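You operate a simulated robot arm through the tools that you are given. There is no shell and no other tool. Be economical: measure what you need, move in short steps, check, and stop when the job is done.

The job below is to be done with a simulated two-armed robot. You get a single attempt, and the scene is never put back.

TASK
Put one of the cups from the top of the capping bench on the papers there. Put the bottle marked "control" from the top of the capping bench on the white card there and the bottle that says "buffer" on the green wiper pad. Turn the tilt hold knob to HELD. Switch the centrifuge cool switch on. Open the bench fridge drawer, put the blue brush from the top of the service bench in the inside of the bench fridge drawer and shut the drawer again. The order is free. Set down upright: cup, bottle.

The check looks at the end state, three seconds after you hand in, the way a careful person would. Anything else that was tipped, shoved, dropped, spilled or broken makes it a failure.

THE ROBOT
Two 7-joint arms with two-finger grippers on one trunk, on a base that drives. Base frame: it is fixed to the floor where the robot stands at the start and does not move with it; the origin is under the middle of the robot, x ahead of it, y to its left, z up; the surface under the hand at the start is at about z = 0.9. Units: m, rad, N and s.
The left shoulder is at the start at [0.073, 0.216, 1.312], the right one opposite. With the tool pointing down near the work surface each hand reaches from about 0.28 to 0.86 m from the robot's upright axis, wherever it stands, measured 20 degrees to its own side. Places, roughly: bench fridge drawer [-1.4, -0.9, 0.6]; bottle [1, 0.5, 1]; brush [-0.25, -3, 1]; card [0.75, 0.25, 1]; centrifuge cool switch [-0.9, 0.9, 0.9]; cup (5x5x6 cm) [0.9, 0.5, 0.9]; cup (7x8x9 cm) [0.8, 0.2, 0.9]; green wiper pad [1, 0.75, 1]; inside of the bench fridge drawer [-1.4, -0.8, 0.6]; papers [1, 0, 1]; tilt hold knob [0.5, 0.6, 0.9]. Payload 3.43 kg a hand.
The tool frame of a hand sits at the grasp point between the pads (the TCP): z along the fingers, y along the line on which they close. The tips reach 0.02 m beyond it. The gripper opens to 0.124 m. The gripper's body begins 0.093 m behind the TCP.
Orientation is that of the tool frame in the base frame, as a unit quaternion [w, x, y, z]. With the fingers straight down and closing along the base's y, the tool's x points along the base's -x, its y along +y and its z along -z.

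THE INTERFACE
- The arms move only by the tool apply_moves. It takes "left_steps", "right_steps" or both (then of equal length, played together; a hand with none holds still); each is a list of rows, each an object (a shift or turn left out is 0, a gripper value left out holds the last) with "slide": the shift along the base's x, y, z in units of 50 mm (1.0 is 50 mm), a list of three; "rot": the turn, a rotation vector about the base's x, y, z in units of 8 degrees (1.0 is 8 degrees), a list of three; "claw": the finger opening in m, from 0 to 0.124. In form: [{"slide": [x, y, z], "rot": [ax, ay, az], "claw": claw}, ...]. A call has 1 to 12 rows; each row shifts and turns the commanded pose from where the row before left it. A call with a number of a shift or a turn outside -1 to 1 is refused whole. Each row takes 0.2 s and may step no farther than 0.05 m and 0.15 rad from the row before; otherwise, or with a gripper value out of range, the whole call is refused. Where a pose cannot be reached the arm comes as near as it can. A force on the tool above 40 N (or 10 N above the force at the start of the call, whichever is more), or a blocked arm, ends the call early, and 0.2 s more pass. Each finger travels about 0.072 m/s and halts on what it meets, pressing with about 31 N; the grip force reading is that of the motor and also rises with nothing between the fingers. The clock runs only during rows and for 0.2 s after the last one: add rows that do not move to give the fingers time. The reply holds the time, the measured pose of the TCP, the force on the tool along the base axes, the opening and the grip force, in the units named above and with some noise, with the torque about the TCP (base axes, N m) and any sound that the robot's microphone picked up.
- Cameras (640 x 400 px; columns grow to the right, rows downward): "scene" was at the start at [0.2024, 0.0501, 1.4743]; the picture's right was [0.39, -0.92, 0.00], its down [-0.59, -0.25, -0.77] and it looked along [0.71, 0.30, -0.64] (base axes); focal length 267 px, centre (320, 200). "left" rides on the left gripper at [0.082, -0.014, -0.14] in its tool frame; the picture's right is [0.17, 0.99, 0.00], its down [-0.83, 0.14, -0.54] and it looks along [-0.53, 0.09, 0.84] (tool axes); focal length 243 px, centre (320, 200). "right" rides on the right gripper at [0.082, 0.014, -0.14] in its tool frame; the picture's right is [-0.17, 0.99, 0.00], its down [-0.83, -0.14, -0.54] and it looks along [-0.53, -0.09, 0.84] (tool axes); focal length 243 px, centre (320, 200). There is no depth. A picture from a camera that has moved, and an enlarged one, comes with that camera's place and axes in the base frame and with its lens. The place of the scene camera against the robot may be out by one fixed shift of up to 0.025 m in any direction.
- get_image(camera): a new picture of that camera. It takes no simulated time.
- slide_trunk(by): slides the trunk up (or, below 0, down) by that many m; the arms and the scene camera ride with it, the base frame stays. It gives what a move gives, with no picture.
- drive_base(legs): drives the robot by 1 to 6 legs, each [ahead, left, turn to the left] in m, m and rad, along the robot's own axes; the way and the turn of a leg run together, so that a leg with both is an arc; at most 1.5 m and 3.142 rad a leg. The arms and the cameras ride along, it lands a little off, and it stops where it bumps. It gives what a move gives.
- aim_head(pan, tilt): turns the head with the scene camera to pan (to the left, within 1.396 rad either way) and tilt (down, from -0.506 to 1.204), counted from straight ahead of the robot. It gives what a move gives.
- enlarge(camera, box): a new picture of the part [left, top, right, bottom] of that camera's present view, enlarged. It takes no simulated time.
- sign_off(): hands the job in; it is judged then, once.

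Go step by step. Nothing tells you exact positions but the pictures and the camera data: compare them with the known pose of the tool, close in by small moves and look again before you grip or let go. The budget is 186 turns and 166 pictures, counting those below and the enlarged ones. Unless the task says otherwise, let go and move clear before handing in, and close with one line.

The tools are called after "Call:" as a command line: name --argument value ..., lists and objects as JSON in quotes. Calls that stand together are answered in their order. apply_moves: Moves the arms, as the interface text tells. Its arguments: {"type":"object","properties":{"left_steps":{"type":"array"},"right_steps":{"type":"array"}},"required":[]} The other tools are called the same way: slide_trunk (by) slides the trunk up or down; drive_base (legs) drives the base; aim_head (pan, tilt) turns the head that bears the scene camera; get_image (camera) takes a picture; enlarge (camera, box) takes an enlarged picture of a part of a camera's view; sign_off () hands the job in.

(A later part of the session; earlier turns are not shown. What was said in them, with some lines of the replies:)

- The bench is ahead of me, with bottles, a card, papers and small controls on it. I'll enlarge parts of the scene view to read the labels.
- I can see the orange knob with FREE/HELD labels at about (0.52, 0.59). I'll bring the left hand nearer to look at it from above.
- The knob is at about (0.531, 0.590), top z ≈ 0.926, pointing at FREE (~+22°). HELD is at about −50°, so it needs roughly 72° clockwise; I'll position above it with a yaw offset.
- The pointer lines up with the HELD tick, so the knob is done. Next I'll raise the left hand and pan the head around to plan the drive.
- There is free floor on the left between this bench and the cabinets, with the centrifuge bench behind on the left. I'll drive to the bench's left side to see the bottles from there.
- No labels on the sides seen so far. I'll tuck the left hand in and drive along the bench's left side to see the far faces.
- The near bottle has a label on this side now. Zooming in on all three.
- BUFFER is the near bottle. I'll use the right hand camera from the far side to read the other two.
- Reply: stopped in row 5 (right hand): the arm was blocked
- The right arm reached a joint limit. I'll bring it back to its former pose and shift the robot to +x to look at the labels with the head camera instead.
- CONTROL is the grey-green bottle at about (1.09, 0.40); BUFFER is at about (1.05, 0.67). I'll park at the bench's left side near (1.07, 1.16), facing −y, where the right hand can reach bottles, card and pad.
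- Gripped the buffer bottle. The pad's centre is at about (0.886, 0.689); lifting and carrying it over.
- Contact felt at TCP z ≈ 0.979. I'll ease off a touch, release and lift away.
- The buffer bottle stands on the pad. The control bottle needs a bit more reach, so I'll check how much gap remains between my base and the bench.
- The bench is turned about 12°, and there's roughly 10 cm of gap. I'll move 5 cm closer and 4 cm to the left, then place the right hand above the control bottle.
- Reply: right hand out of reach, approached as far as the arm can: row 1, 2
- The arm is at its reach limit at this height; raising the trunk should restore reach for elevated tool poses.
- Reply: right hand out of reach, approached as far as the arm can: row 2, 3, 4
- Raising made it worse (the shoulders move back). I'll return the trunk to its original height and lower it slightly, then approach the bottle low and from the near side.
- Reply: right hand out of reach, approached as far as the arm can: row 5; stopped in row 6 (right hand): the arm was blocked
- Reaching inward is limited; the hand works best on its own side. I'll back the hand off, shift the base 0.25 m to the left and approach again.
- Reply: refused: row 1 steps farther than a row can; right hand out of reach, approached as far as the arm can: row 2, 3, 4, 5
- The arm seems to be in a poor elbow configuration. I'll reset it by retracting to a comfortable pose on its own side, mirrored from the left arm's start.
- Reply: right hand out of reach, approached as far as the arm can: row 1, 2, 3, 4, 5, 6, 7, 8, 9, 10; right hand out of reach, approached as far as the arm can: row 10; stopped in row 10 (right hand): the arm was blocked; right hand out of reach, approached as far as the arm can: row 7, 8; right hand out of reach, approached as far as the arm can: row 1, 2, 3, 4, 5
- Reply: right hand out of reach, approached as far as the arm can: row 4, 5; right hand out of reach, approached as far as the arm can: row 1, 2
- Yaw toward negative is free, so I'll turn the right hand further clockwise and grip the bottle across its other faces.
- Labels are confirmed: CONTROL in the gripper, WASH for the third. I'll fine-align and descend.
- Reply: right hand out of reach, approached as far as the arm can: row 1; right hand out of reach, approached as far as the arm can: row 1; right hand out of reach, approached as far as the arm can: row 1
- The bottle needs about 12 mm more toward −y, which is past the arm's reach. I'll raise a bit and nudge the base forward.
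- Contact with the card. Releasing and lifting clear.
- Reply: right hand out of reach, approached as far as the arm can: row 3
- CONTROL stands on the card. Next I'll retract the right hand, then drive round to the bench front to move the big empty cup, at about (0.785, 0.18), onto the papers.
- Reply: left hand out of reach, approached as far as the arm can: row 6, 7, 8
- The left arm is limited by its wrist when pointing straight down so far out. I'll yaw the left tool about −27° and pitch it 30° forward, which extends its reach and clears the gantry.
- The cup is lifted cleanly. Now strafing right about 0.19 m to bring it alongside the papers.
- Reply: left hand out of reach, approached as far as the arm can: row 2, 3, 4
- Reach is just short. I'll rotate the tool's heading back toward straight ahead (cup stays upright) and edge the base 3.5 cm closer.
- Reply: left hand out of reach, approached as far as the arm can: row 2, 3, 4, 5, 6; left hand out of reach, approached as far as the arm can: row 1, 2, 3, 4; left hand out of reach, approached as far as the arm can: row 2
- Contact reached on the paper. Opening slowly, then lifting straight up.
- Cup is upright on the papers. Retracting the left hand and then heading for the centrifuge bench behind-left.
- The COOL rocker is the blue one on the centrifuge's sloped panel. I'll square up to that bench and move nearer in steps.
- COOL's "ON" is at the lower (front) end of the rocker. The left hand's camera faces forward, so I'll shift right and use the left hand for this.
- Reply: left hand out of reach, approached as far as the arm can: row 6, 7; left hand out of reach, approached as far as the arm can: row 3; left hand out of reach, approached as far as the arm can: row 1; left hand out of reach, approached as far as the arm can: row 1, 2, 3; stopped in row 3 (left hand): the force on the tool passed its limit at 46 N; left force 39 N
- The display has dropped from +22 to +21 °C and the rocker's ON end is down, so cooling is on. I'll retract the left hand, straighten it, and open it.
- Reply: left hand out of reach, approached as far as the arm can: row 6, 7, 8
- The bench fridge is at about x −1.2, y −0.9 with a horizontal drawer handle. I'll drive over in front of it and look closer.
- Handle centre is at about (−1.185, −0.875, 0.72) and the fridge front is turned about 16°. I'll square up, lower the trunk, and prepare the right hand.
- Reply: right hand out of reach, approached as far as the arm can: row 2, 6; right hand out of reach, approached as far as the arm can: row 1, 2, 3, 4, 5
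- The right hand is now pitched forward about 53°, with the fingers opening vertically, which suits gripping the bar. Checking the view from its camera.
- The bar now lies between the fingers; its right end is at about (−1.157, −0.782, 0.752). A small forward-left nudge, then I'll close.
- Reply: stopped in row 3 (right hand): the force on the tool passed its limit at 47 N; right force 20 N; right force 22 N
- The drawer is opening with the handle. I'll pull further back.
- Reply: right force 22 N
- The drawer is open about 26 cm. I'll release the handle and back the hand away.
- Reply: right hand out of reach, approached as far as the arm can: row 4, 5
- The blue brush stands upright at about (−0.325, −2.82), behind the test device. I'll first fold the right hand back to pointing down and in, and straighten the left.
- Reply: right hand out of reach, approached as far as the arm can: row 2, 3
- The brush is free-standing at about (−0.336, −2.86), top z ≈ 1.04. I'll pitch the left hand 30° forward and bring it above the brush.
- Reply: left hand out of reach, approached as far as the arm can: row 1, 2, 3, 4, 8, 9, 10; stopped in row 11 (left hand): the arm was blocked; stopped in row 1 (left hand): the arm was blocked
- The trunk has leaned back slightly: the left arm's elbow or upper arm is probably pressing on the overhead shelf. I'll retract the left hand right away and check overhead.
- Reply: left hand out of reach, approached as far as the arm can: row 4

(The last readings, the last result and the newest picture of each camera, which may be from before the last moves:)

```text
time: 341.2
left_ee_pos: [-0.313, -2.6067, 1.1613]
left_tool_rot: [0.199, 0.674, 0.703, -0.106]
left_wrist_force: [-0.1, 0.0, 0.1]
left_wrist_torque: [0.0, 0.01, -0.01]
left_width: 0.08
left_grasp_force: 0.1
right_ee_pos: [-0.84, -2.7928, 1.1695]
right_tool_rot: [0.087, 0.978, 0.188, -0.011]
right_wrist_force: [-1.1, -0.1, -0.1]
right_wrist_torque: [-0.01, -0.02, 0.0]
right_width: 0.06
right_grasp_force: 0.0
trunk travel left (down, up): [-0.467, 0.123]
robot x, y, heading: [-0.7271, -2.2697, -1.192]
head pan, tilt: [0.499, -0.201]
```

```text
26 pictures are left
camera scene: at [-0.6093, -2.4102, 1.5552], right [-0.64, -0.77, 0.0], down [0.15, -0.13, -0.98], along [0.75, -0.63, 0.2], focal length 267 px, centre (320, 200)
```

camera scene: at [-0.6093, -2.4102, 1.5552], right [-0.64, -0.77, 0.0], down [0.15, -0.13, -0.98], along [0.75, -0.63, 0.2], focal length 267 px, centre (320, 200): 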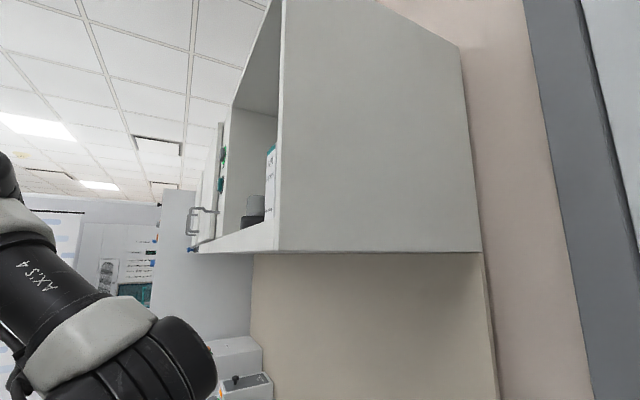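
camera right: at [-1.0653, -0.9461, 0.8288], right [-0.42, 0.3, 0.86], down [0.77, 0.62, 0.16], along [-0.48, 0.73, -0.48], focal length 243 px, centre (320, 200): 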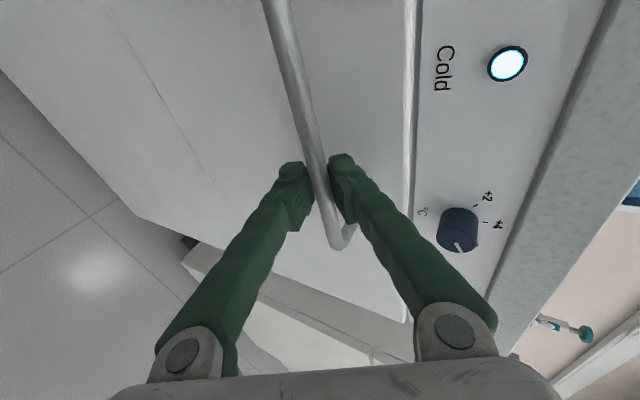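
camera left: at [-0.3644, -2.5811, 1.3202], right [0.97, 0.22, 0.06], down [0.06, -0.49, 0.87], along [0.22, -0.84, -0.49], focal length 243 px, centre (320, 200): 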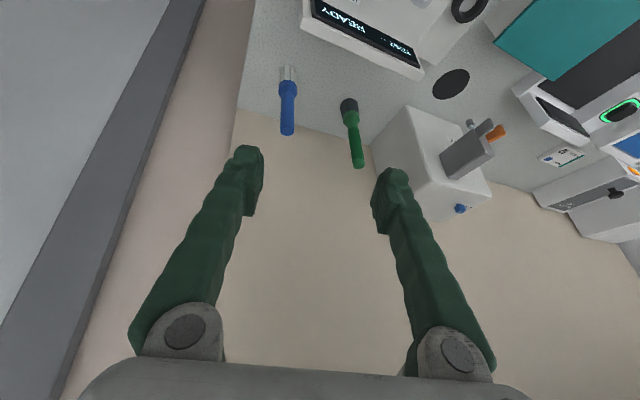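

The elbow was under the wall cabinet (bottom ≈ 1.56 m); nothing fell. I'll back off, lower the trunk so the elbow stays low, and re-approach.

Call:
drive_base --legs '[[-0.35, 0, 0]]'

Call:
slide_trunk --by -0.2

Call:
apply_moves --left_steps '[{"slide": [0, 0, 0.5], "rot": [-0.6, -0.22, 0]}, {"slide": [0, 0, 0.5], "rot": [-0.6, -0.22, 0]}, {"slide": [0, 0, 0.5], "rot": [-0.6, -0.22, 0]}, {"slide": [0, 0, 0.3], "rot": [-0.6, -0.22, 0]}, {}]'

Call:
aim_head --pan 0.3 --tilt 0.6

Call:
get_image --camera "scene"

```text
time: 343.9
left_ee_pos: [-0.4412, -2.2818, 1.1616]
left_tool_rot: [0.2, 0.674, 0.703, -0.106]
left_wrist_force: [0.0, 0.7, -0.2]
left_wrist_torque: [-0.01, -0.01, -0.02]
left_width: 0.0799
left_grasp_force: 0.1
right_ee_pos: [-0.9689, -2.4679, 1.1694]
right_tool_rot: [0.085, 0.978, 0.188, -0.012]
right_wrist_force: [0.7, 0.8, -0.5]
right_wrist_torque: [-0.01, -0.03, 0.02]
right_width: 0.06
right_grasp_force: 0.1
trunk travel left (down, up): [-0.467, 0.123]
robot x, y, heading: [-0.8577, -1.9509, -1.197]
head pan, tilt: [0.499, -0.201]
```

```text
time: 346.1
left_ee_pos: [-0.4415, -2.2828, 0.8983]
left_tool_rot: [0.116, 0.684, 0.717, -0.067]
left_wrist_force: [-0.2, -0.4, 0.2]
left_wrist_torque: [-0.01, 0.0, -0.02]
left_width: 0.08
left_grasp_force: 0.2
right_ee_pos: [-0.9689, -2.4672, 0.9706]
right_tool_rot: [0.086, 0.978, 0.188, -0.011]
right_wrist_force: [0.0, 0.3, -0.6]
right_wrist_torque: [-0.02, -0.03, -0.01]
right_width: 0.0602
right_grasp_force: 0.0
trunk travel left (down, up): [-0.267, 0.323]
robot x, y, heading: [-0.8556, -1.944, -1.191]
head pan, tilt: [0.499, -0.201]
```

```text
time: 347.3
left_ee_pos: [-0.3808, -2.3086, 1.0302]
left_tool_rot: [0.252, 0.663, 0.691, -0.135]
left_wrist_force: [0.3, -0.5, 0.0]
left_wrist_torque: [-0.01, 0.01, -0.02]
left_width: 0.0799
left_grasp_force: 0.0
left hand out of reach, approached as far as the arm can: row 1, 2, 3, 4
right_ee_pos: [-0.9685, -2.4685, 0.9696]
right_tool_rot: [0.085, 0.979, 0.187, -0.012]
right_wrist_force: [1.3, 0.8, -1.1]
right_wrist_torque: [0.0, 0.02, 0.0]
right_width: 0.0599
right_grasp_force: 0.2
trunk travel left (down, up): [-0.267, 0.323]
robot x, y, heading: [-0.8535, -1.9482, -1.198]
head pan, tilt: [0.499, -0.201]
```

```text
time: 348.4
left_ee_pos: [-0.382, -2.3079, 1.0293]
left_tool_rot: [0.253, 0.662, 0.692, -0.135]
left_wrist_force: [1.2, -0.2, -0.2]
left_wrist_torque: [0.01, 0.01, 0.01]
left_width: 0.08
left_grasp_force: 0.1
right_ee_pos: [-0.9683, -2.4677, 0.9707]
right_tool_rot: [0.086, 0.978, 0.188, -0.011]
right_wrist_force: [0.2, 0.1, 1.2]
right_wrist_torque: [0.0, 0.0, 0.01]
right_width: 0.0599
right_grasp_force: 0.0
trunk travel left (down, up): [-0.267, 0.323]
robot x, y, heading: [-0.855, -1.9381, -1.191]
head pan, tilt: [0.3, 0.6]
```

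```text
25 pictures are left
camera scene: at [-0.7263, -2.1518, 1.2788], right [-0.78, -0.63, 0.0], down [-0.35, 0.44, -0.83], along [0.52, -0.64, -0.56], focal length 267 px, centre (320, 200)
```

scene: 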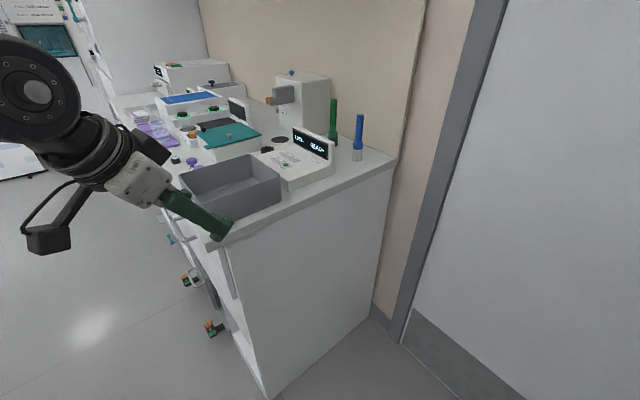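

Call:
drive_base --legs '[[0, -0.16, 0], [0.35, 0, 0]]'

Call:
get_image --camera "left"

Call:
get_image --camera "scene"

```text
time: 352.8
left_ee_pos: [-0.438, -2.5688, 1.0357]
left_tool_rot: [0.256, 0.665, 0.687, -0.144]
left_wrist_force: [0.3, -0.2, -1.0]
left_wrist_torque: [0.01, 0.02, 0.03]
left_width: 0.0805
left_grasp_force: 0.0
right_ee_pos: [-1.0285, -2.7234, 0.983]
right_tool_rot: [0.097, 0.98, 0.176, -0.011]
right_wrist_force: [0.2, -0.9, 1.2]
right_wrist_torque: [0.04, -0.02, -0.02]
right_width: 0.06
right_grasp_force: 0.0
trunk travel left (down, up): [-0.267, 0.323]
robot x, y, heading: [-0.9107, -2.2161, -1.204]
head pan, tilt: [0.3, 0.6]
stopped in leg 2: the robot was blocked; the commanded pose is now the measured one
```

```text
24 pictures are left
camera left: at [-0.4726, -2.4244, 1.1045], right [0.98, 0.21, 0.05], down [0.04, -0.4, 0.92], along [0.22, -0.89, -0.4], focal length 243 px, centre (320, 200)
```

left: 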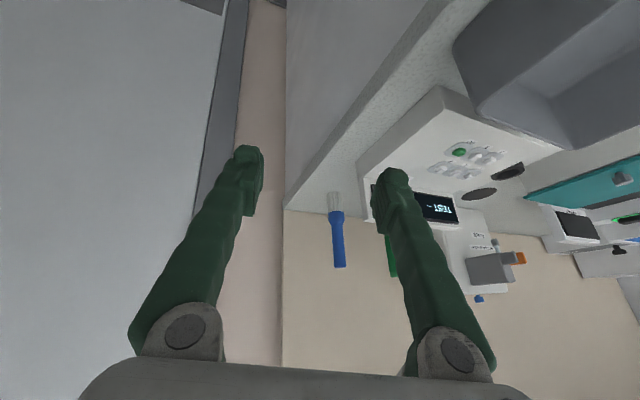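

```text
23 pictures are left
camera scene: at [-0.7798, -2.4043, 1.2823], right [-0.79, -0.62, 0.01], down [-0.35, 0.43, -0.83], along [0.51, -0.66, -0.56], focal length 267 px, centre (320, 200)
```

scene: 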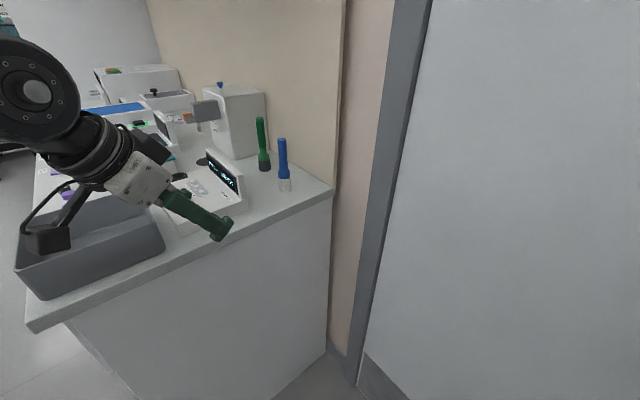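

The right hand has probably touched the door. I'll back up a little and pull the right hand in.

Call:
drive_base --legs '[[-0.05, 0, 0]]'

Call:
apply_moves --right_steps '[{"slide": [-0.2, 0.7, 0.3]}, {"slide": [-0.2, 0.7, 0.3]}, {"slide": [-0.2, 0.7, 0.3]}, {"slide": [-0.2, 0.7, 0.3]}, {}]'

```text
time: 353.8
left_ee_pos: [-0.4589, -2.5404, 1.0284]
left_tool_rot: [0.251, 0.666, 0.69, -0.135]
left_wrist_force: [-0.9, -0.7, 0.3]
left_wrist_torque: [0.05, -0.02, 0.01]
left_width: 0.0801
left_grasp_force: 0.1
right_ee_pos: [-1.0489, -2.6985, 0.9689]
right_tool_rot: [0.083, 0.98, 0.179, -0.007]
right_wrist_force: [-0.1, -0.7, 0.2]
right_wrist_torque: [0.06, -0.06, -0.02]
right_width: 0.0601
right_grasp_force: 0.0
trunk travel left (down, up): [-0.267, 0.323]
robot x, y, heading: [-0.9254, -2.1748, -1.204]
head pan, tilt: [0.3, 0.6]
```

```text
time: 355.0
left_ee_pos: [-0.4597, -2.5405, 1.031]
left_tool_rot: [0.253, 0.665, 0.69, -0.135]
left_wrist_force: [0.0, 0.7, 0.7]
left_wrist_torque: [-0.03, -0.04, 0.0]
left_width: 0.0799
left_grasp_force: 0.0
right_ee_pos: [-0.9995, -2.6339, 1.0105]
right_tool_rot: [0.084, 0.98, 0.179, -0.008]
right_wrist_force: [-0.4, -0.2, 0.2]
right_wrist_torque: [-0.03, 0.0, -0.02]
right_width: 0.0603
right_grasp_force: 0.1
right hand out of reach, approached as far as the arm can: row 1, 2, 3, 4
trunk travel left (down, up): [-0.267, 0.323]
robot x, y, heading: [-0.9303, -2.1744, -1.198]
head pan, tilt: [0.3, 0.6]
```

Call:
apply_moves --left_steps '[{"slide": [0.28, -0.86, 0], "rot": [-0.5, -0.16, 0]}, {"slide": [0.28, -0.86, 0], "rot": [-0.5, -0.16, 0]}, {"slide": [0.28, -0.86, 0], "rot": [-0.5, -0.16, 0]}, {"slide": [0.28, -0.86, 0], "rot": [-0.5, -0.16, 0]}, {}]'

Call:
drive_base --legs '[[0.08, 0, 0]]'

Call:
get_image --camera "left"

```text
time: 356.2
left_ee_pos: [-0.4031, -2.7131, 1.0302]
left_tool_rot: [0.373, 0.63, 0.651, -0.201]
left_wrist_force: [0.4, 0.7, 0.1]
left_wrist_torque: [0.02, -0.02, 0.02]
left_width: 0.08
left_grasp_force: 0.1
right_ee_pos: [-0.9992, -2.6327, 1.0096]
right_tool_rot: [0.084, 0.98, 0.179, -0.008]
right_wrist_force: [0.8, 0.0, -0.3]
right_wrist_torque: [-0.03, 0.01, -0.02]
right_width: 0.0599
right_grasp_force: 0.0
trunk travel left (down, up): [-0.267, 0.323]
robot x, y, heading: [-0.9325, -2.1685, -1.199]
head pan, tilt: [0.3, 0.6]
```

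```text
time: 357.4
left_ee_pos: [-0.3814, -2.7625, 1.038]
left_tool_rot: [0.376, 0.63, 0.645, -0.213]
left_wrist_force: [-0.5, 0.0, -0.4]
left_wrist_torque: [-0.01, 0.01, -0.01]
left_width: 0.0798
left_grasp_force: 0.2
right_ee_pos: [-0.9735, -2.6745, 1.0244]
right_tool_rot: [0.098, 0.981, 0.165, -0.007]
right_wrist_force: [0.4, -0.5, -0.1]
right_wrist_torque: [0.04, 0.0, 0.02]
right_width: 0.0597
right_grasp_force: 0.1
trunk travel left (down, up): [-0.267, 0.323]
robot x, y, heading: [-0.9016, -2.2358, -1.221]
head pan, tilt: [0.3, 0.6]
stopped in leg 1: the robot was blocked; the commanded pose is now the measured one
```

```text
22 pictures are left
camera left: at [-0.4187, -2.6045, 1.0627], right [0.97, 0.22, 0.07], down [-0.05, -0.12, 0.99], along [0.23, -0.97, -0.11], focal length 243 px, centre (320, 200)
```

left: 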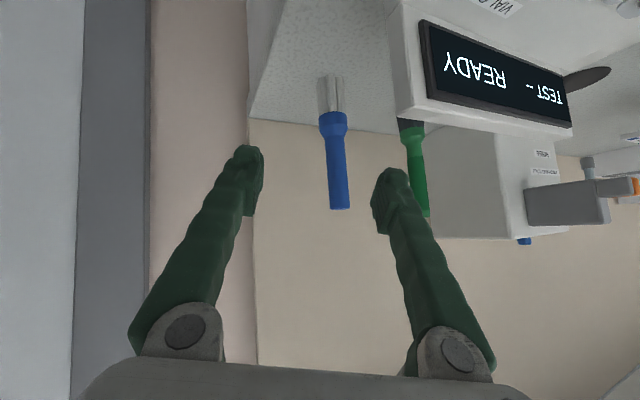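

The brush handle spans z 0.93–1.04 at (−0.338, −2.86). I'll ease back 2 cm, then extend the left arm the rest of the way.

Call:
drive_base --legs '[[-0.025, 0, 0]]'

Call:
apply_moves --left_steps '[{"slide": [0.35, -0.75, -0.25]}, {"slide": [0.35, -0.75, -0.25]}, {}]'

Call:
get_image --camera "left"

```text
time: 358.2
left_ee_pos: [-0.3849, -2.7514, 1.0312]
left_tool_rot: [0.373, 0.631, 0.648, -0.208]
left_wrist_force: [-0.2, -0.5, 0.0]
left_wrist_torque: [-0.02, -0.01, 0.02]
left_width: 0.0799
left_grasp_force: 0.1
right_ee_pos: [-0.9809, -2.6664, 1.0137]
right_tool_rot: [0.087, 0.981, 0.17, -0.008]
right_wrist_force: [0.5, -0.4, -0.3]
right_wrist_torque: [-0.01, 0.03, 0.0]
right_width: 0.0598
right_grasp_force: 0.0
trunk travel left (down, up): [-0.267, 0.323]
robot x, y, heading: [-0.9078, -2.214, -1.212]
head pan, tilt: [0.3, 0.6]
```

```text
time: 359.0
left_ee_pos: [-0.3508, -2.8271, 1.0075]
left_tool_rot: [0.372, 0.631, 0.648, -0.207]
left_wrist_force: [0.4, 0.2, -0.3]
left_wrist_torque: [-0.03, 0.02, -0.04]
left_width: 0.0803
left_grasp_force: 0.1
right_ee_pos: [-0.9813, -2.6648, 1.0143]
right_tool_rot: [0.09, 0.981, 0.17, -0.008]
right_wrist_force: [0.2, 0.0, -0.5]
right_wrist_torque: [-0.04, 0.0, 0.0]
right_width: 0.0598
right_grasp_force: 0.1
trunk travel left (down, up): [-0.267, 0.323]
robot x, y, heading: [-0.9103, -2.216, -1.21]
head pan, tilt: [0.3, 0.6]
```

```text
21 pictures are left
camera left: at [-0.3889, -2.6688, 1.0334], right [0.97, 0.23, 0.07], down [-0.04, -0.14, 0.99], along [0.23, -0.96, -0.12], focal length 243 px, centre (320, 200)
```

left: 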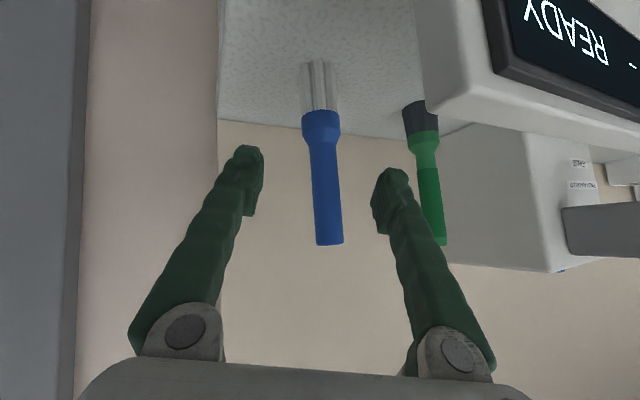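

Call:
apply_moves --left_steps '[{"slide": [0.1, -0.28, -0.1]}, {"claw": 0.055}, {"claw": 0.035}, {"claw": 0.015}, {"claw": 0.01}, {}]'

Call:
get_image --camera "left"

```text
time: 360.4
left_ee_pos: [-0.3464, -2.84, 1.0024]
left_tool_rot: [0.373, 0.631, 0.648, -0.207]
left_wrist_force: [0.7, -0.2, 0.3]
left_wrist_torque: [-0.01, 0.07, -0.01]
left_width: 0.0205
left_grasp_force: 30.9
right_ee_pos: [-0.9798, -2.666, 1.015]
right_tool_rot: [0.089, 0.981, 0.17, -0.008]
right_wrist_force: [0.6, -0.7, 0.3]
right_wrist_torque: [0.02, -0.02, -0.03]
right_width: 0.06
right_grasp_force: 0.1
trunk travel left (down, up): [-0.267, 0.323]
robot x, y, heading: [-0.9102, -2.2137, -1.213]
head pan, tilt: [0.3, 0.6]
```

```text
20 pictures are left
camera left: at [-0.3841, -2.6822, 1.0287], right [0.97, 0.23, 0.07], down [-0.04, -0.14, 0.99], along [0.23, -0.96, -0.12], focal length 243 px, centre (320, 200)
```

left: 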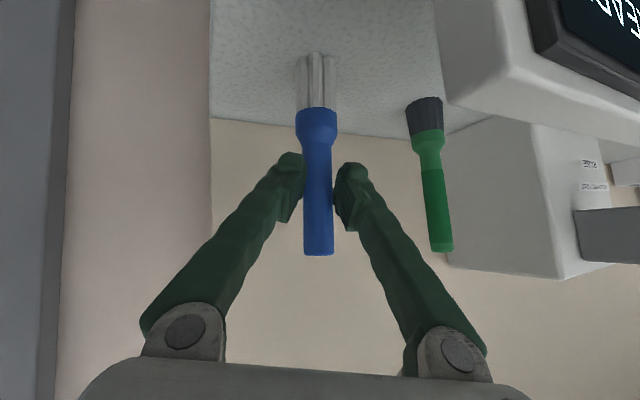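

Brush gripped. Lifting and backing away.

Call:
apply_moves --left_steps '[{"slide": [0, 0, 0.5]}, {"slide": [0, 0, 0.5]}, {"slide": [-0.1, 0.3, 0.5]}, {"slide": [-0.2, 0.5, 0.3]}, {}]'

Call:
drive_base --legs '[[-0.45, 0, 0]]'

Call:
get_image --camera "scene"

```text
time: 361.6
left_ee_pos: [-0.3604, -2.7991, 1.0925]
left_tool_rot: [0.372, 0.631, 0.648, -0.207]
left_wrist_force: [0.1, -0.2, -0.3]
left_wrist_torque: [0.03, 0.02, 0.02]
left_width: 0.0204
left_grasp_force: 30.8
right_ee_pos: [-0.9792, -2.6659, 1.0141]
right_tool_rot: [0.089, 0.981, 0.17, -0.008]
right_wrist_force: [0.2, -0.3, 0.2]
right_wrist_torque: [0.03, 0.04, -0.02]
right_width: 0.06
right_grasp_force: 0.1
trunk travel left (down, up): [-0.267, 0.323]
robot x, y, heading: [-0.9103, -2.2069, -1.214]
head pan, tilt: [0.3, 0.6]
```

```text
time: 364.9
left_ee_pos: [-0.523, -2.3799, 1.0898]
left_tool_rot: [0.371, 0.632, 0.649, -0.203]
left_wrist_force: [-0.1, -0.2, -0.9]
left_wrist_torque: [0.02, -0.01, -0.02]
left_width: 0.0199
left_grasp_force: 31.2
right_ee_pos: [-1.1435, -2.2476, 1.01]
right_tool_rot: [0.085, 0.981, 0.172, -0.004]
right_wrist_force: [0.1, 0.4, 0.8]
right_wrist_torque: [0.04, 0.0, -0.02]
right_width: 0.0598
right_grasp_force: 0.1
trunk travel left (down, up): [-0.267, 0.323]
robot x, y, heading: [-1.0717, -1.7897, -1.208]
head pan, tilt: [0.3, 0.6]
```

```text
19 pictures are left
camera scene: at [-0.9451, -1.9964, 1.2786], right [-0.79, -0.62, 0.0], down [-0.35, 0.45, -0.82], along [0.51, -0.65, -0.57], focal length 267 px, centre (320, 200)
```

scene: 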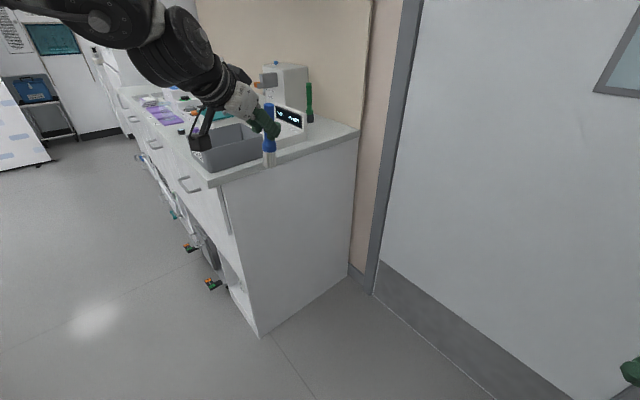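

The brush is secure. I'll move clear, turn clockwise to face the fridge, and line up with the open drawer.

Call:
drive_base --legs '[[0, 0.75, 0], [0, 0, -2.215]]'

Call:
aim_head --pan -0.1 --tilt 0.7

Call:
get_image --camera "scene"

```text
time: 382.7
left_ee_pos: [-1.1692, -1.5936, 1.0898]
left_tool_rot: [-0.019, 0.861, -0.281, -0.423]
left_wrist_force: [-0.3, -0.1, 0.2]
left_wrist_torque: [-0.05, 0.02, -0.06]
left_width: 0.02
left_grasp_force: 31.0
right_ee_pos: [-0.6868, -1.1833, 1.011]
right_tool_rot: [-0.034, -0.587, 0.805, 0.078]
right_wrist_force: [0.4, -0.9, 0.3]
right_wrist_torque: [0.04, 0.0, -0.01]
right_width: 0.0598
right_grasp_force: 0.1
trunk travel left (down, up): [-0.267, 0.323]
robot x, y, heading: [-0.3692, -1.5195, 2.846]
head pan, tilt: [0.3, 0.6]
```

```text
time: 383.6
left_ee_pos: [-1.1694, -1.5938, 1.0888]
left_tool_rot: [-0.018, 0.861, -0.281, -0.423]
left_wrist_force: [0.7, -0.7, -1.1]
left_wrist_torque: [0.01, 0.01, 0.0]
left_width: 0.0199
left_grasp_force: 31.0
right_ee_pos: [-0.6863, -1.1831, 1.0117]
right_tool_rot: [-0.033, -0.587, 0.805, 0.078]
right_wrist_force: [-0.1, 0.6, 0.6]
right_wrist_torque: [0.06, 0.0, 0.02]
right_width: 0.06
right_grasp_force: 0.1
trunk travel left (down, up): [-0.267, 0.323]
robot x, y, heading: [-0.3678, -1.5217, 2.844]
head pan, tilt: [-0.099, 0.7]
```

```text
18 pictures are left
camera scene: at [-0.5918, -1.4228, 1.27], right [0.38, 0.92, 0.0], down [0.59, -0.25, -0.77], along [-0.71, 0.29, -0.64], focal length 267 px, centre (320, 200)
```

scene: 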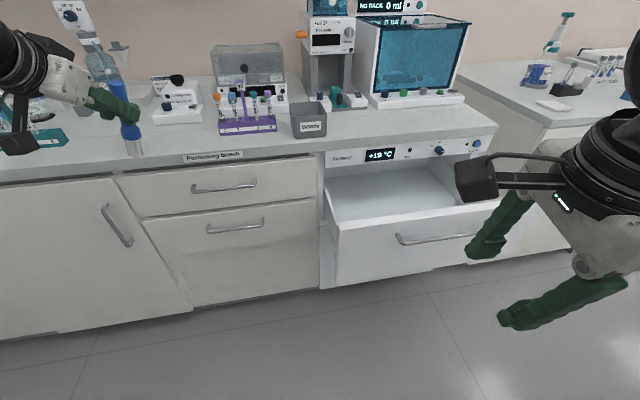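

Call:
drive_base --legs '[[0.17, -0.66, 0]]'

Call:
get_image --camera "scene"

```text
time: 392.8
left_ee_pos: [-1.1402, -0.9131, 1.0893]
left_tool_rot: [-0.017, 0.862, -0.28, -0.423]
left_wrist_force: [1.0, -0.7, -0.3]
left_wrist_torque: [-0.04, -0.03, -0.02]
left_width: 0.0201
left_grasp_force: 30.9
right_ee_pos: [-0.6572, -0.5032, 1.0104]
right_tool_rot: [-0.033, -0.587, 0.805, 0.078]
right_wrist_force: [0.0, -1.2, 0.6]
right_wrist_torque: [0.0, -0.03, -0.03]
right_width: 0.0602
right_grasp_force: 0.1
trunk travel left (down, up): [-0.267, 0.323]
robot x, y, heading: [-0.3426, -0.8388, 2.844]
head pan, tilt: [-0.099, 0.7]
```

```text
17 pictures are left
camera scene: at [-0.564, -0.7421, 1.27], right [0.39, 0.92, 0.0], down [0.59, -0.25, -0.76], along [-0.71, 0.29, -0.64], focal length 267 px, centre (320, 200)
```

scene: 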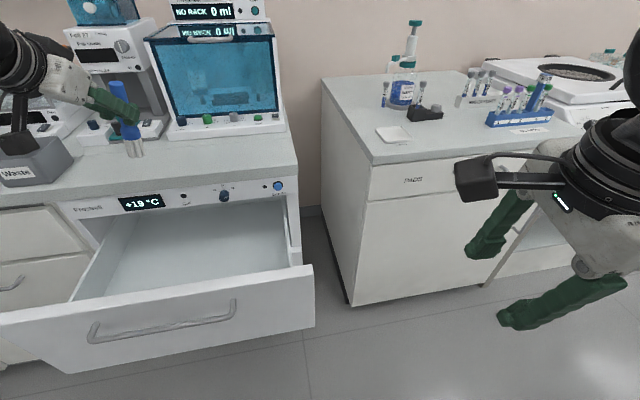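

Call:
apply_moves --left_steps '[{"slide": [0, 0, -0.8]}, {"slide": [0, 0, -0.8]}, {"slide": [0, 0, -0.8]}, {"slide": [0, 0, -0.8]}, {"slide": [0, 0, -0.8]}, {"slide": [0, 0, -0.8]}, {"slide": [0, 0, -0.8]}, {}]'

Call:
get_image --camera "left"

Call:
get_image --camera "scene"

```text
time: 394.6
left_ee_pos: [-1.14, -0.9114, 0.8096]
left_tool_rot: [-0.018, 0.861, -0.281, -0.423]
left_wrist_force: [0.2, 0.0, -1.7]
left_wrist_torque: [-0.01, 0.02, 0.03]
left_width: 0.02
left_grasp_force: 31.3
right_ee_pos: [-0.6572, -0.5013, 1.0109]
right_tool_rot: [-0.033, -0.586, 0.806, 0.079]
right_wrist_force: [-0.4, -0.2, 0.4]
right_wrist_torque: [-0.02, -0.03, -0.01]
right_width: 0.0599
right_grasp_force: 0.1
trunk travel left (down, up): [-0.267, 0.323]
robot x, y, heading: [-0.3362, -0.8411, 2.841]
head pan, tilt: [-0.099, 0.7]
```

```text
16 pictures are left
camera left: at [-0.9932, -0.9747, 0.8364], right [-0.41, -0.91, 0.08], down [-0.08, 0.13, 0.99], along [-0.91, 0.4, -0.13], focal length 243 px, centre (320, 200)
```

left: 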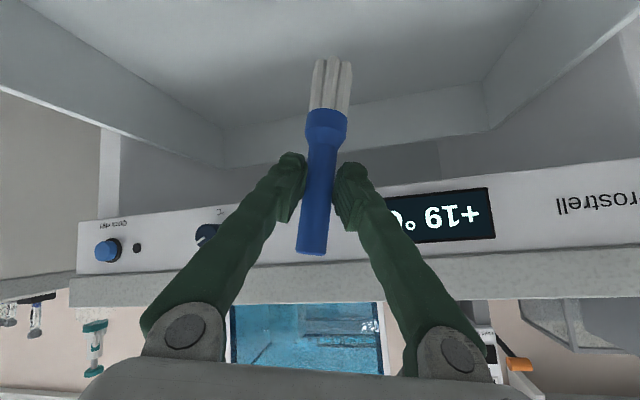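

```text
15 pictures are left
camera scene: at [-0.5633, -0.7419, 1.2702], right [0.39, 0.92, 0.0], down [0.59, -0.25, -0.77], along [-0.71, 0.29, -0.64], focal length 267 px, centre (320, 200)
```

scene: 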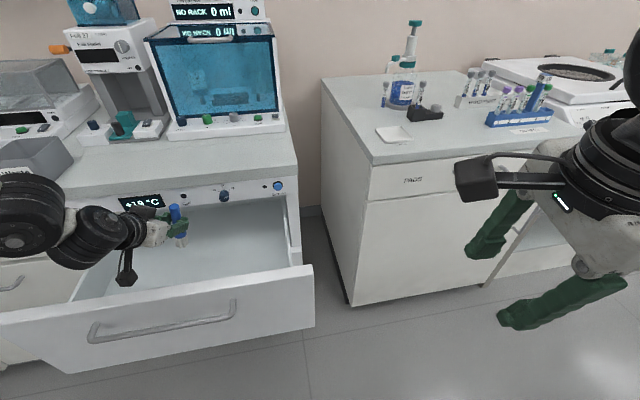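

Call:
apply_moves --left_steps '[{"slide": [-0.6, 0.18, 0]}, {"slide": [0, 0, -0.4]}, {"slide": [0, 0, -0.4]}, {"slide": [0, 0, -0.3]}, {}]'

Call:
get_image --camera "left"

Call:
enlarge --camera "scene" --box '[0, 160, 320, 380]'

```text
time: 395.8
left_ee_pos: [-1.1714, -0.9039, 0.755]
left_tool_rot: [-0.018, 0.861, -0.282, -0.422]
left_wrist_force: [-1.3, -0.3, -0.3]
left_wrist_torque: [0.01, -0.04, -0.02]
left_width: 0.0201
left_grasp_force: 31.3
right_ee_pos: [-0.6569, -0.5026, 1.0117]
right_tool_rot: [-0.033, -0.586, 0.806, 0.079]
right_wrist_force: [-0.7, 0.1, 0.8]
right_wrist_torque: [-0.01, -0.01, -0.02]
right_width: 0.0597
right_grasp_force: 0.0
trunk travel left (down, up): [-0.267, 0.323]
robot x, y, heading: [-0.3396, -0.8396, 2.848]
head pan, tilt: [-0.099, 0.7]
```

```text
14 pictures are left
camera left: at [-1.0238, -0.9664, 0.7808], right [-0.41, -0.91, 0.08], down [-0.08, 0.13, 0.99], along [-0.91, 0.4, -0.13], focal length 243 px, centre (320, 200)
```

left: 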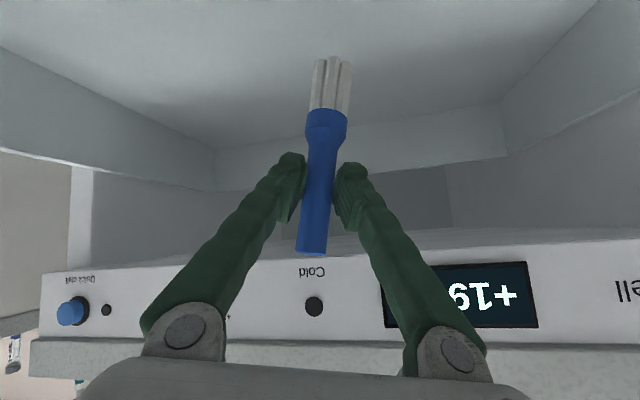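

```text
1.82 times, centred on (160, 270) of scene
camera zoom: at [-0.5637, -0.7421, 1.2701], right [0.39, 0.92, 0.0], down [0.59, -0.25, -0.77], along [-0.71, 0.29, -0.64], focal length 486 px, centre (611, 73)
```

zoom: 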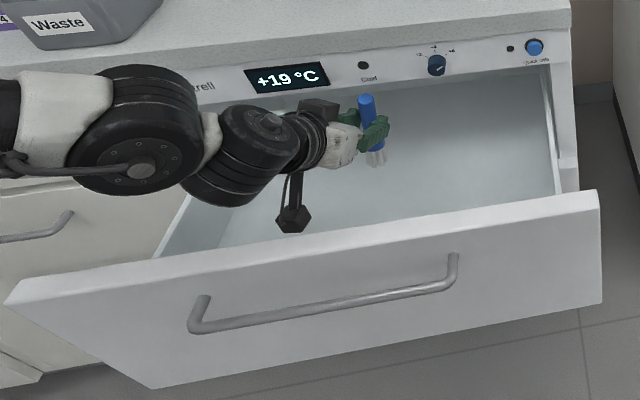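

Call:
apply_moves --left_steps '[{"slide": [0, 0, -0.3]}, {"slide": [0, 0, -0.2]}, {"slide": [0, 0, -0.2]}, {}]'

Call:
enlarge --camera "scene" --box '[0, 160, 320, 380]'

```text
time: 396.8
left_ee_pos: [-1.1716, -0.9036, 0.7201]
left_tool_rot: [-0.019, 0.861, -0.282, -0.423]
left_wrist_force: [0.0, -0.4, -0.4]
left_wrist_torque: [0.0, -0.01, -0.02]
left_width: 0.0197
left_grasp_force: 31.7
right_ee_pos: [-0.6589, -0.5021, 1.0114]
right_tool_rot: [-0.034, -0.586, 0.806, 0.078]
right_wrist_force: [0.3, -0.1, -0.9]
right_wrist_torque: [-0.03, -0.02, 0.0]
right_width: 0.06
right_grasp_force: 0.0
trunk travel left (down, up): [-0.267, 0.323]
robot x, y, heading: [-0.3378, -0.8431, 2.846]
head pan, tilt: [-0.099, 0.7]
```

```text
1.82 times, centred on (160, 270) of scene
camera zoom: at [-0.5638, -0.7421, 1.2701], right [0.39, 0.92, 0.0], down [0.59, -0.25, -0.76], along [-0.71, 0.29, -0.64], focal length 486 px, centre (611, 73)
```

zoom: 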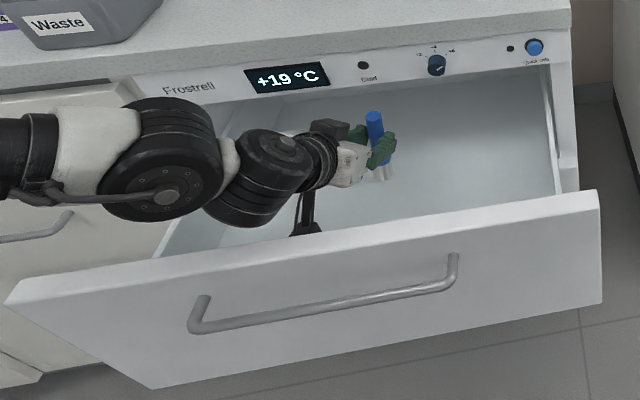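

Call:
apply_moves --left_steps '[{"slide": [0, 0, -0.2]}, {"slide": [0, 0, -0.2]}, {}]'

Call:
get_image --camera "left"

```text
time: 397.6
left_ee_pos: [-1.1722, -0.9022, 0.703]
left_tool_rot: [-0.019, 0.86, -0.28, -0.427]
left_wrist_force: [-1.4, -0.2, 14.9]
left_wrist_torque: [0.05, 0.39, 0.01]
left_width: 0.0199
left_grasp_force: 31.0
right_ee_pos: [-0.6575, -0.5015, 1.0118]
right_tool_rot: [-0.033, -0.586, 0.806, 0.079]
right_wrist_force: [0.2, 0.2, 0.2]
right_wrist_torque: [0.0, -0.03, 0.02]
right_width: 0.0603
right_grasp_force: 0.0
trunk travel left (down, up): [-0.267, 0.323]
robot x, y, heading: [-0.3387, -0.8418, 2.844]
head pan, tilt: [-0.099, 0.7]
```

```text
11 pictures are left
camera left: at [-1.0244, -0.9649, 0.729], right [-0.41, -0.91, 0.08], down [-0.08, 0.12, 0.99], along [-0.91, 0.4, -0.12], focal length 243 px, centre (320, 200)
```

left: 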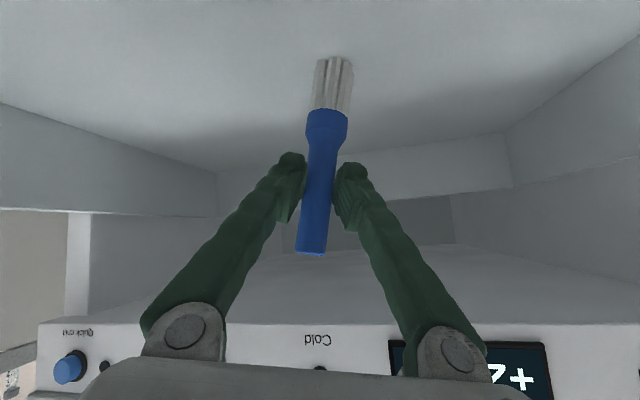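

The brush is standing on the drawer floor. Releasing, and moving straight up out of the drawer.

Call:
apply_moves --left_steps '[{"slide": [0, 0, 0.05]}, {"claw": 0.035}, {"claw": 0.06}, {"claw": 0.075}, {"slide": [0, 0, 0.5]}, {"slide": [0, 0, 0.8]}, {"slide": [0.05, 0, 0.9]}, {"slide": [0.1, 0, 0.9]}, {"slide": [0.1, 0, 0.9]}, {"slide": [0.1, 0, 0.9]}, {"slide": [0.1, 0, 0.9]}, {}]'

Call:
enlarge --camera "scene" --box '[0, 160, 320, 380]'

```text
time: 400.2
left_ee_pos: [-1.1492, -0.9042, 0.9917]
left_tool_rot: [-0.018, 0.862, -0.282, -0.421]
left_wrist_force: [0.2, 0.9, -0.3]
left_wrist_torque: [0.0, 0.02, 0.02]
left_width: 0.075
left_grasp_force: 0.0
right_ee_pos: [-0.6584, -0.5013, 1.0106]
right_tool_rot: [-0.033, -0.586, 0.806, 0.079]
right_wrist_force: [0.1, 0.0, -0.7]
right_wrist_torque: [-0.02, -0.01, -0.03]
right_width: 0.0599
right_grasp_force: 0.1
trunk travel left (down, up): [-0.267, 0.323]
robot x, y, heading: [-0.3348, -0.8403, 2.849]
head pan, tilt: [-0.099, 0.7]
```

```text
1.82 times, centred on (160, 270) of scene
camera zoom: at [-0.5649, -0.7424, 1.2698], right [0.39, 0.92, 0.0], down [0.59, -0.25, -0.76], along [-0.71, 0.29, -0.64], focal length 486 px, centre (611, 73)
```

zoom: 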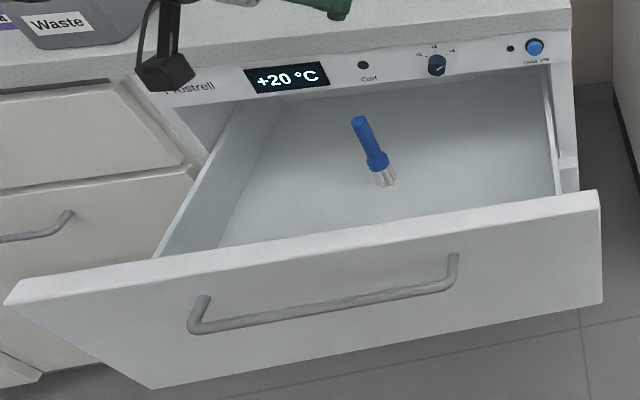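

The brush is in the drawer. I'll retract the left hand over the drawer front, close the fist, back off slightly and lower it in front of the drawer face to push it shut.

Call:
apply_moves --left_steps '[{"slide": [0.8, -0.24, 0], "claw": 0.05}, {"slide": [0.8, -0.24, 0], "claw": 0.03}, {"slide": [0.8, -0.24, 0], "claw": 0.01}, {"slide": [0.8, -0.24, 0], "claw": 0.0}, {}]'

Call:
drive_base --legs '[[-0.12, 0, 0]]'

Call:
get_image --camera "scene"

```text
time: 401.4
left_ee_pos: [-0.9866, -0.953, 0.9913]
left_tool_rot: [-0.017, 0.862, -0.28, -0.423]
left_wrist_force: [0.5, -0.2, 0.8]
left_wrist_torque: [0.04, 0.0, -0.01]
left_width: 0.0
left_grasp_force: 30.7
right_ee_pos: [-0.6593, -0.5022, 1.0105]
right_tool_rot: [-0.032, -0.586, 0.806, 0.079]
right_wrist_force: [-0.6, 0.8, 0.0]
right_wrist_torque: [0.0, -0.01, -0.01]
right_width: 0.0599
right_grasp_force: 0.1
trunk travel left (down, up): [-0.267, 0.323]
robot x, y, heading: [-0.3366, -0.8413, 2.845]
head pan, tilt: [-0.099, 0.7]
```

```text
time: 402.8
left_ee_pos: [-0.8739, -0.9879, 0.9926]
left_tool_rot: [-0.018, 0.861, -0.281, -0.423]
left_wrist_force: [0.2, -0.2, -0.1]
left_wrist_torque: [-0.01, 0.01, 0.0]
left_width: 0.0
left_grasp_force: 30.9
right_ee_pos: [-0.5439, -0.5374, 1.0102]
right_tool_rot: [-0.033, -0.586, 0.806, 0.078]
right_wrist_force: [0.1, 0.2, 0.0]
right_wrist_torque: [0.02, 0.0, -0.01]
right_width: 0.06
right_grasp_force: 0.1
trunk travel left (down, up): [-0.267, 0.323]
robot x, y, heading: [-0.2272, -0.8756, 2.848]
head pan, tilt: [-0.099, 0.7]
```

```text
9 pictures are left
camera scene: at [-0.4494, -0.7772, 1.27], right [0.38, 0.92, 0.0], down [0.59, -0.25, -0.76], along [-0.71, 0.29, -0.64], focal length 267 px, centre (320, 200)
```

scene: 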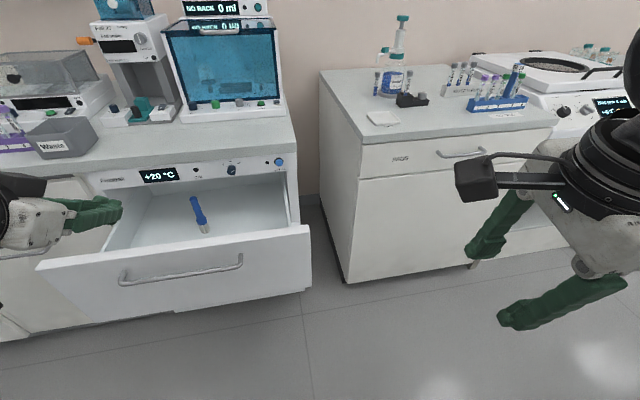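

Call:
apply_moves --left_steps '[{"slide": [0.5, -0.15, -0.5]}, {"slide": [0, 0, -0.85]}, {"slide": [0, 0, -0.85]}, {"slide": [0, 0, -0.85]}, {"slide": [0, 0, -0.85]}, {"slide": [0, 0, -0.85]}, {"slide": [0, 0, -0.85]}, {"slide": [0, 0, -0.85]}, {"slide": [0, 0, -0.85]}, {}]'

Call:
get_image --camera "scene"

```text
time: 404.9
left_ee_pos: [-0.8751, -0.9886, 0.6294]
left_tool_rot: [-0.017, 0.862, -0.28, -0.423]
left_wrist_force: [0.2, -0.5, -0.1]
left_wrist_torque: [0.03, 0.04, 0.01]
left_width: 0.0
left_grasp_force: 30.8
left hand out of reach, approached as far as the arm can: row 1
right_ee_pos: [-0.5434, -0.5375, 1.0114]
right_tool_rot: [-0.033, -0.587, 0.805, 0.078]
right_wrist_force: [0.7, -0.1, 0.1]
right_wrist_torque: [-0.01, 0.02, -0.02]
right_width: 0.0601
right_grasp_force: 0.0
trunk travel left (down, up): [-0.267, 0.323]
robot x, y, heading: [-0.227, -0.8768, 2.843]
head pan, tilt: [-0.099, 0.7]
```

```text
8 pictures are left
camera scene: at [-0.4487, -0.7772, 1.2702], right [0.38, 0.92, 0.0], down [0.59, -0.25, -0.77], along [-0.71, 0.29, -0.64], focal length 267 px, centre (320, 200)
```

scene: 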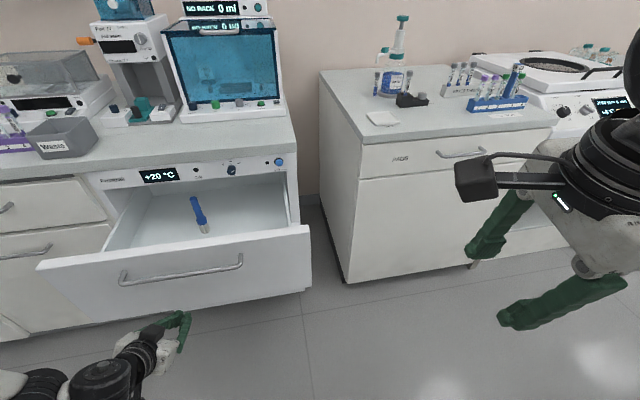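

The fist is in front of the drawer face, below the handle. Driving forward to push the drawer shut.

Call:
drive_base --legs '[[0.2, 0, 0]]'

Call:
drive_base --legs '[[0.1, 0, 0]]'

Call:
get_image --camera "scene"

```text
time: 406.8
left_ee_pos: [-1.0678, -0.9299, 0.6303]
left_tool_rot: [-0.017, 0.862, -0.281, -0.422]
left_wrist_force: [-0.3, 0.7, 0.2]
left_wrist_torque: [0.0, 0.02, -0.01]
left_width: 0.0
left_grasp_force: 31.3
right_ee_pos: [-0.7363, -0.4773, 1.0111]
right_tool_rot: [-0.033, -0.587, 0.805, 0.079]
right_wrist_force: [0.3, -0.1, -0.3]
right_wrist_torque: [-0.05, -0.04, 0.01]
right_width: 0.0599
right_grasp_force: 0.0
trunk travel left (down, up): [-0.267, 0.323]
robot x, y, heading: [-0.4172, -0.8155, 2.846]
head pan, tilt: [-0.099, 0.7]
```

```text
time: 408.1
left_ee_pos: [-1.1639, -0.9012, 0.6294]
left_tool_rot: [-0.019, 0.861, -0.281, -0.423]
left_wrist_force: [-0.2, 0.3, 0.0]
left_wrist_torque: [0.03, 0.0, 0.04]
left_width: 0.0001
left_grasp_force: 31.0
right_ee_pos: [-0.8322, -0.4497, 1.0096]
right_tool_rot: [-0.034, -0.587, 0.805, 0.078]
right_wrist_force: [0.2, 0.1, -0.4]
right_wrist_torque: [0.0, -0.02, 0.03]
right_width: 0.0598
right_grasp_force: 0.0
trunk travel left (down, up): [-0.267, 0.323]
robot x, y, heading: [-0.5145, -0.7896, 2.851]
head pan, tilt: [-0.099, 0.7]
```

```text
7 pictures are left
camera scene: at [-0.7376, -0.6895, 1.2701], right [0.38, 0.92, 0.0], down [0.59, -0.25, -0.76], along [-0.71, 0.29, -0.64], focal length 267 px, centre (320, 200)
```

scene: 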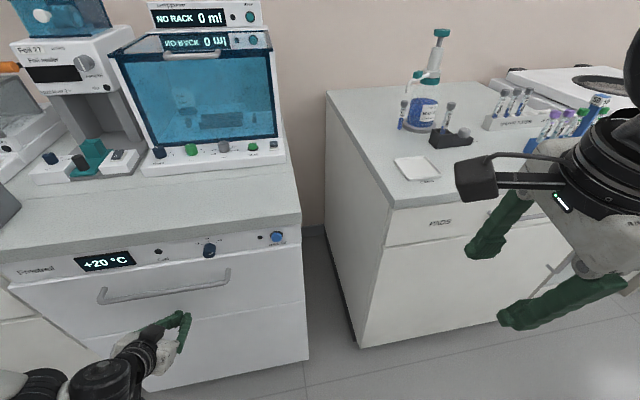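

Call:
drive_base --legs '[[0.035, 0, 0]]'

Call:
enlarge --camera "scene" --box '[0, 210, 320, 380]'

```text
time: 409.0
left_ee_pos: [-1.1799, -0.8946, 0.6237]
left_tool_rot: [-0.02, 0.864, -0.284, -0.414]
left_wrist_force: [2.7, -0.5, 0.2]
left_wrist_torque: [-0.01, 0.02, 0.03]
left_width: 0.0
left_grasp_force: 31.0
right_ee_pos: [-0.8592, -0.4417, 1.0102]
right_tool_rot: [-0.033, -0.589, 0.804, 0.079]
right_wrist_force: [0.3, -0.6, -0.4]
right_wrist_torque: [0.01, 0.03, -0.07]
right_width: 0.06
right_grasp_force: 0.0
trunk travel left (down, up): [-0.267, 0.323]
robot x, y, heading: [-0.5398, -0.7806, 2.849]
head pan, tilt: [-0.099, 0.7]
stopped in leg 1: the force on the tool passed its limit at 92 N (the readings are from after the stop); the commanded pose is now the measured one
```

```text
2.00 times, centred on (160, 295) of scene
camera zoom: at [-0.7642, -0.6818, 1.27], right [0.38, 0.92, 0.0], down [0.59, -0.25, -0.76], along [-0.71, 0.29, -0.64], focal length 535 px, centre (640, 10)
```

zoom: 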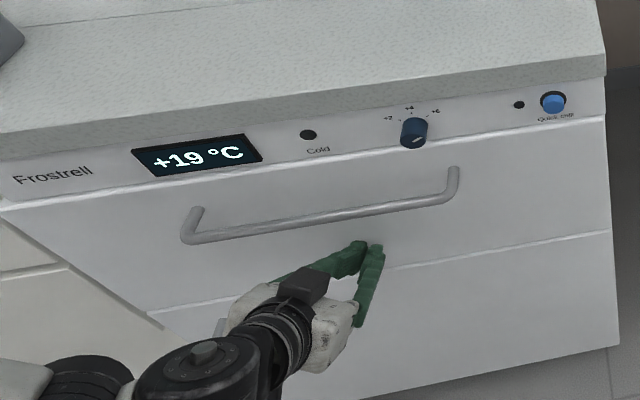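

The drawer is flush with the front panel and the temperature is falling again. I'll back away and verify.

Call:
drive_base --legs '[[-0.2, 0, 0]]'

Call:
get_image --camera "scene"

```text
time: 410.9
left_ee_pos: [-0.9909, -0.9524, 0.6242]
left_tool_rot: [-0.02, 0.864, -0.284, -0.414]
left_wrist_force: [0.6, 0.4, 0.3]
left_wrist_torque: [0.0, 0.0, -0.02]
left_width: 0.0
left_grasp_force: 31.3
right_ee_pos: [-0.6701, -0.4994, 1.0105]
right_tool_rot: [-0.034, -0.588, 0.804, 0.078]
right_wrist_force: [-0.3, -0.3, 0.3]
right_wrist_torque: [-0.03, 0.0, 0.0]
right_width: 0.06
right_grasp_force: 0.0
trunk travel left (down, up): [-0.267, 0.323]
robot x, y, heading: [-0.3484, -0.8316, 2.847]
head pan, tilt: [-0.099, 0.7]
```

```text
5 pictures are left
camera scene: at [-0.5746, -0.7394, 1.2701], right [0.38, 0.92, 0.0], down [0.59, -0.25, -0.77], along [-0.71, 0.29, -0.64], focal length 267 px, centre (320, 200)
```

scene: 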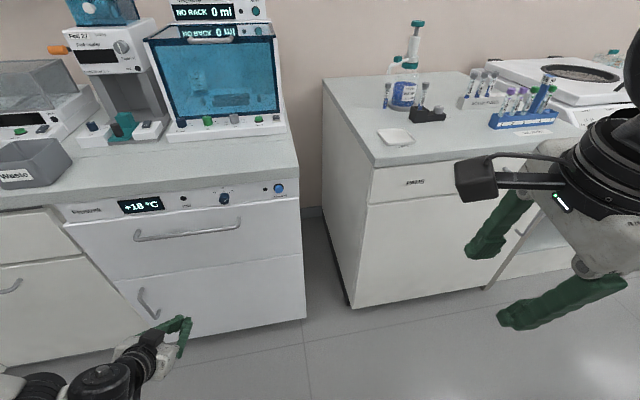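

The drawer is shut, the other results were each checked after they were done, and both hands are clear. Handing in.

Call:
sign_off

```text
The job is handed in.
```

I finished every item on the list and checked each in the camera pictures before handing in. The large cup is on the papers, CONTROL is on the white card and BUFFER is on the green pad, all upright. The tilt hold knob is at HELD and centrifuge cool is on. The blue brush is in the fridge drawer, and the drawer is shut. While fetching the brush, my left arm pressed the wall cabinet over the service bench and the robot was stopped twice near the door. I saw nothing fall or shift.
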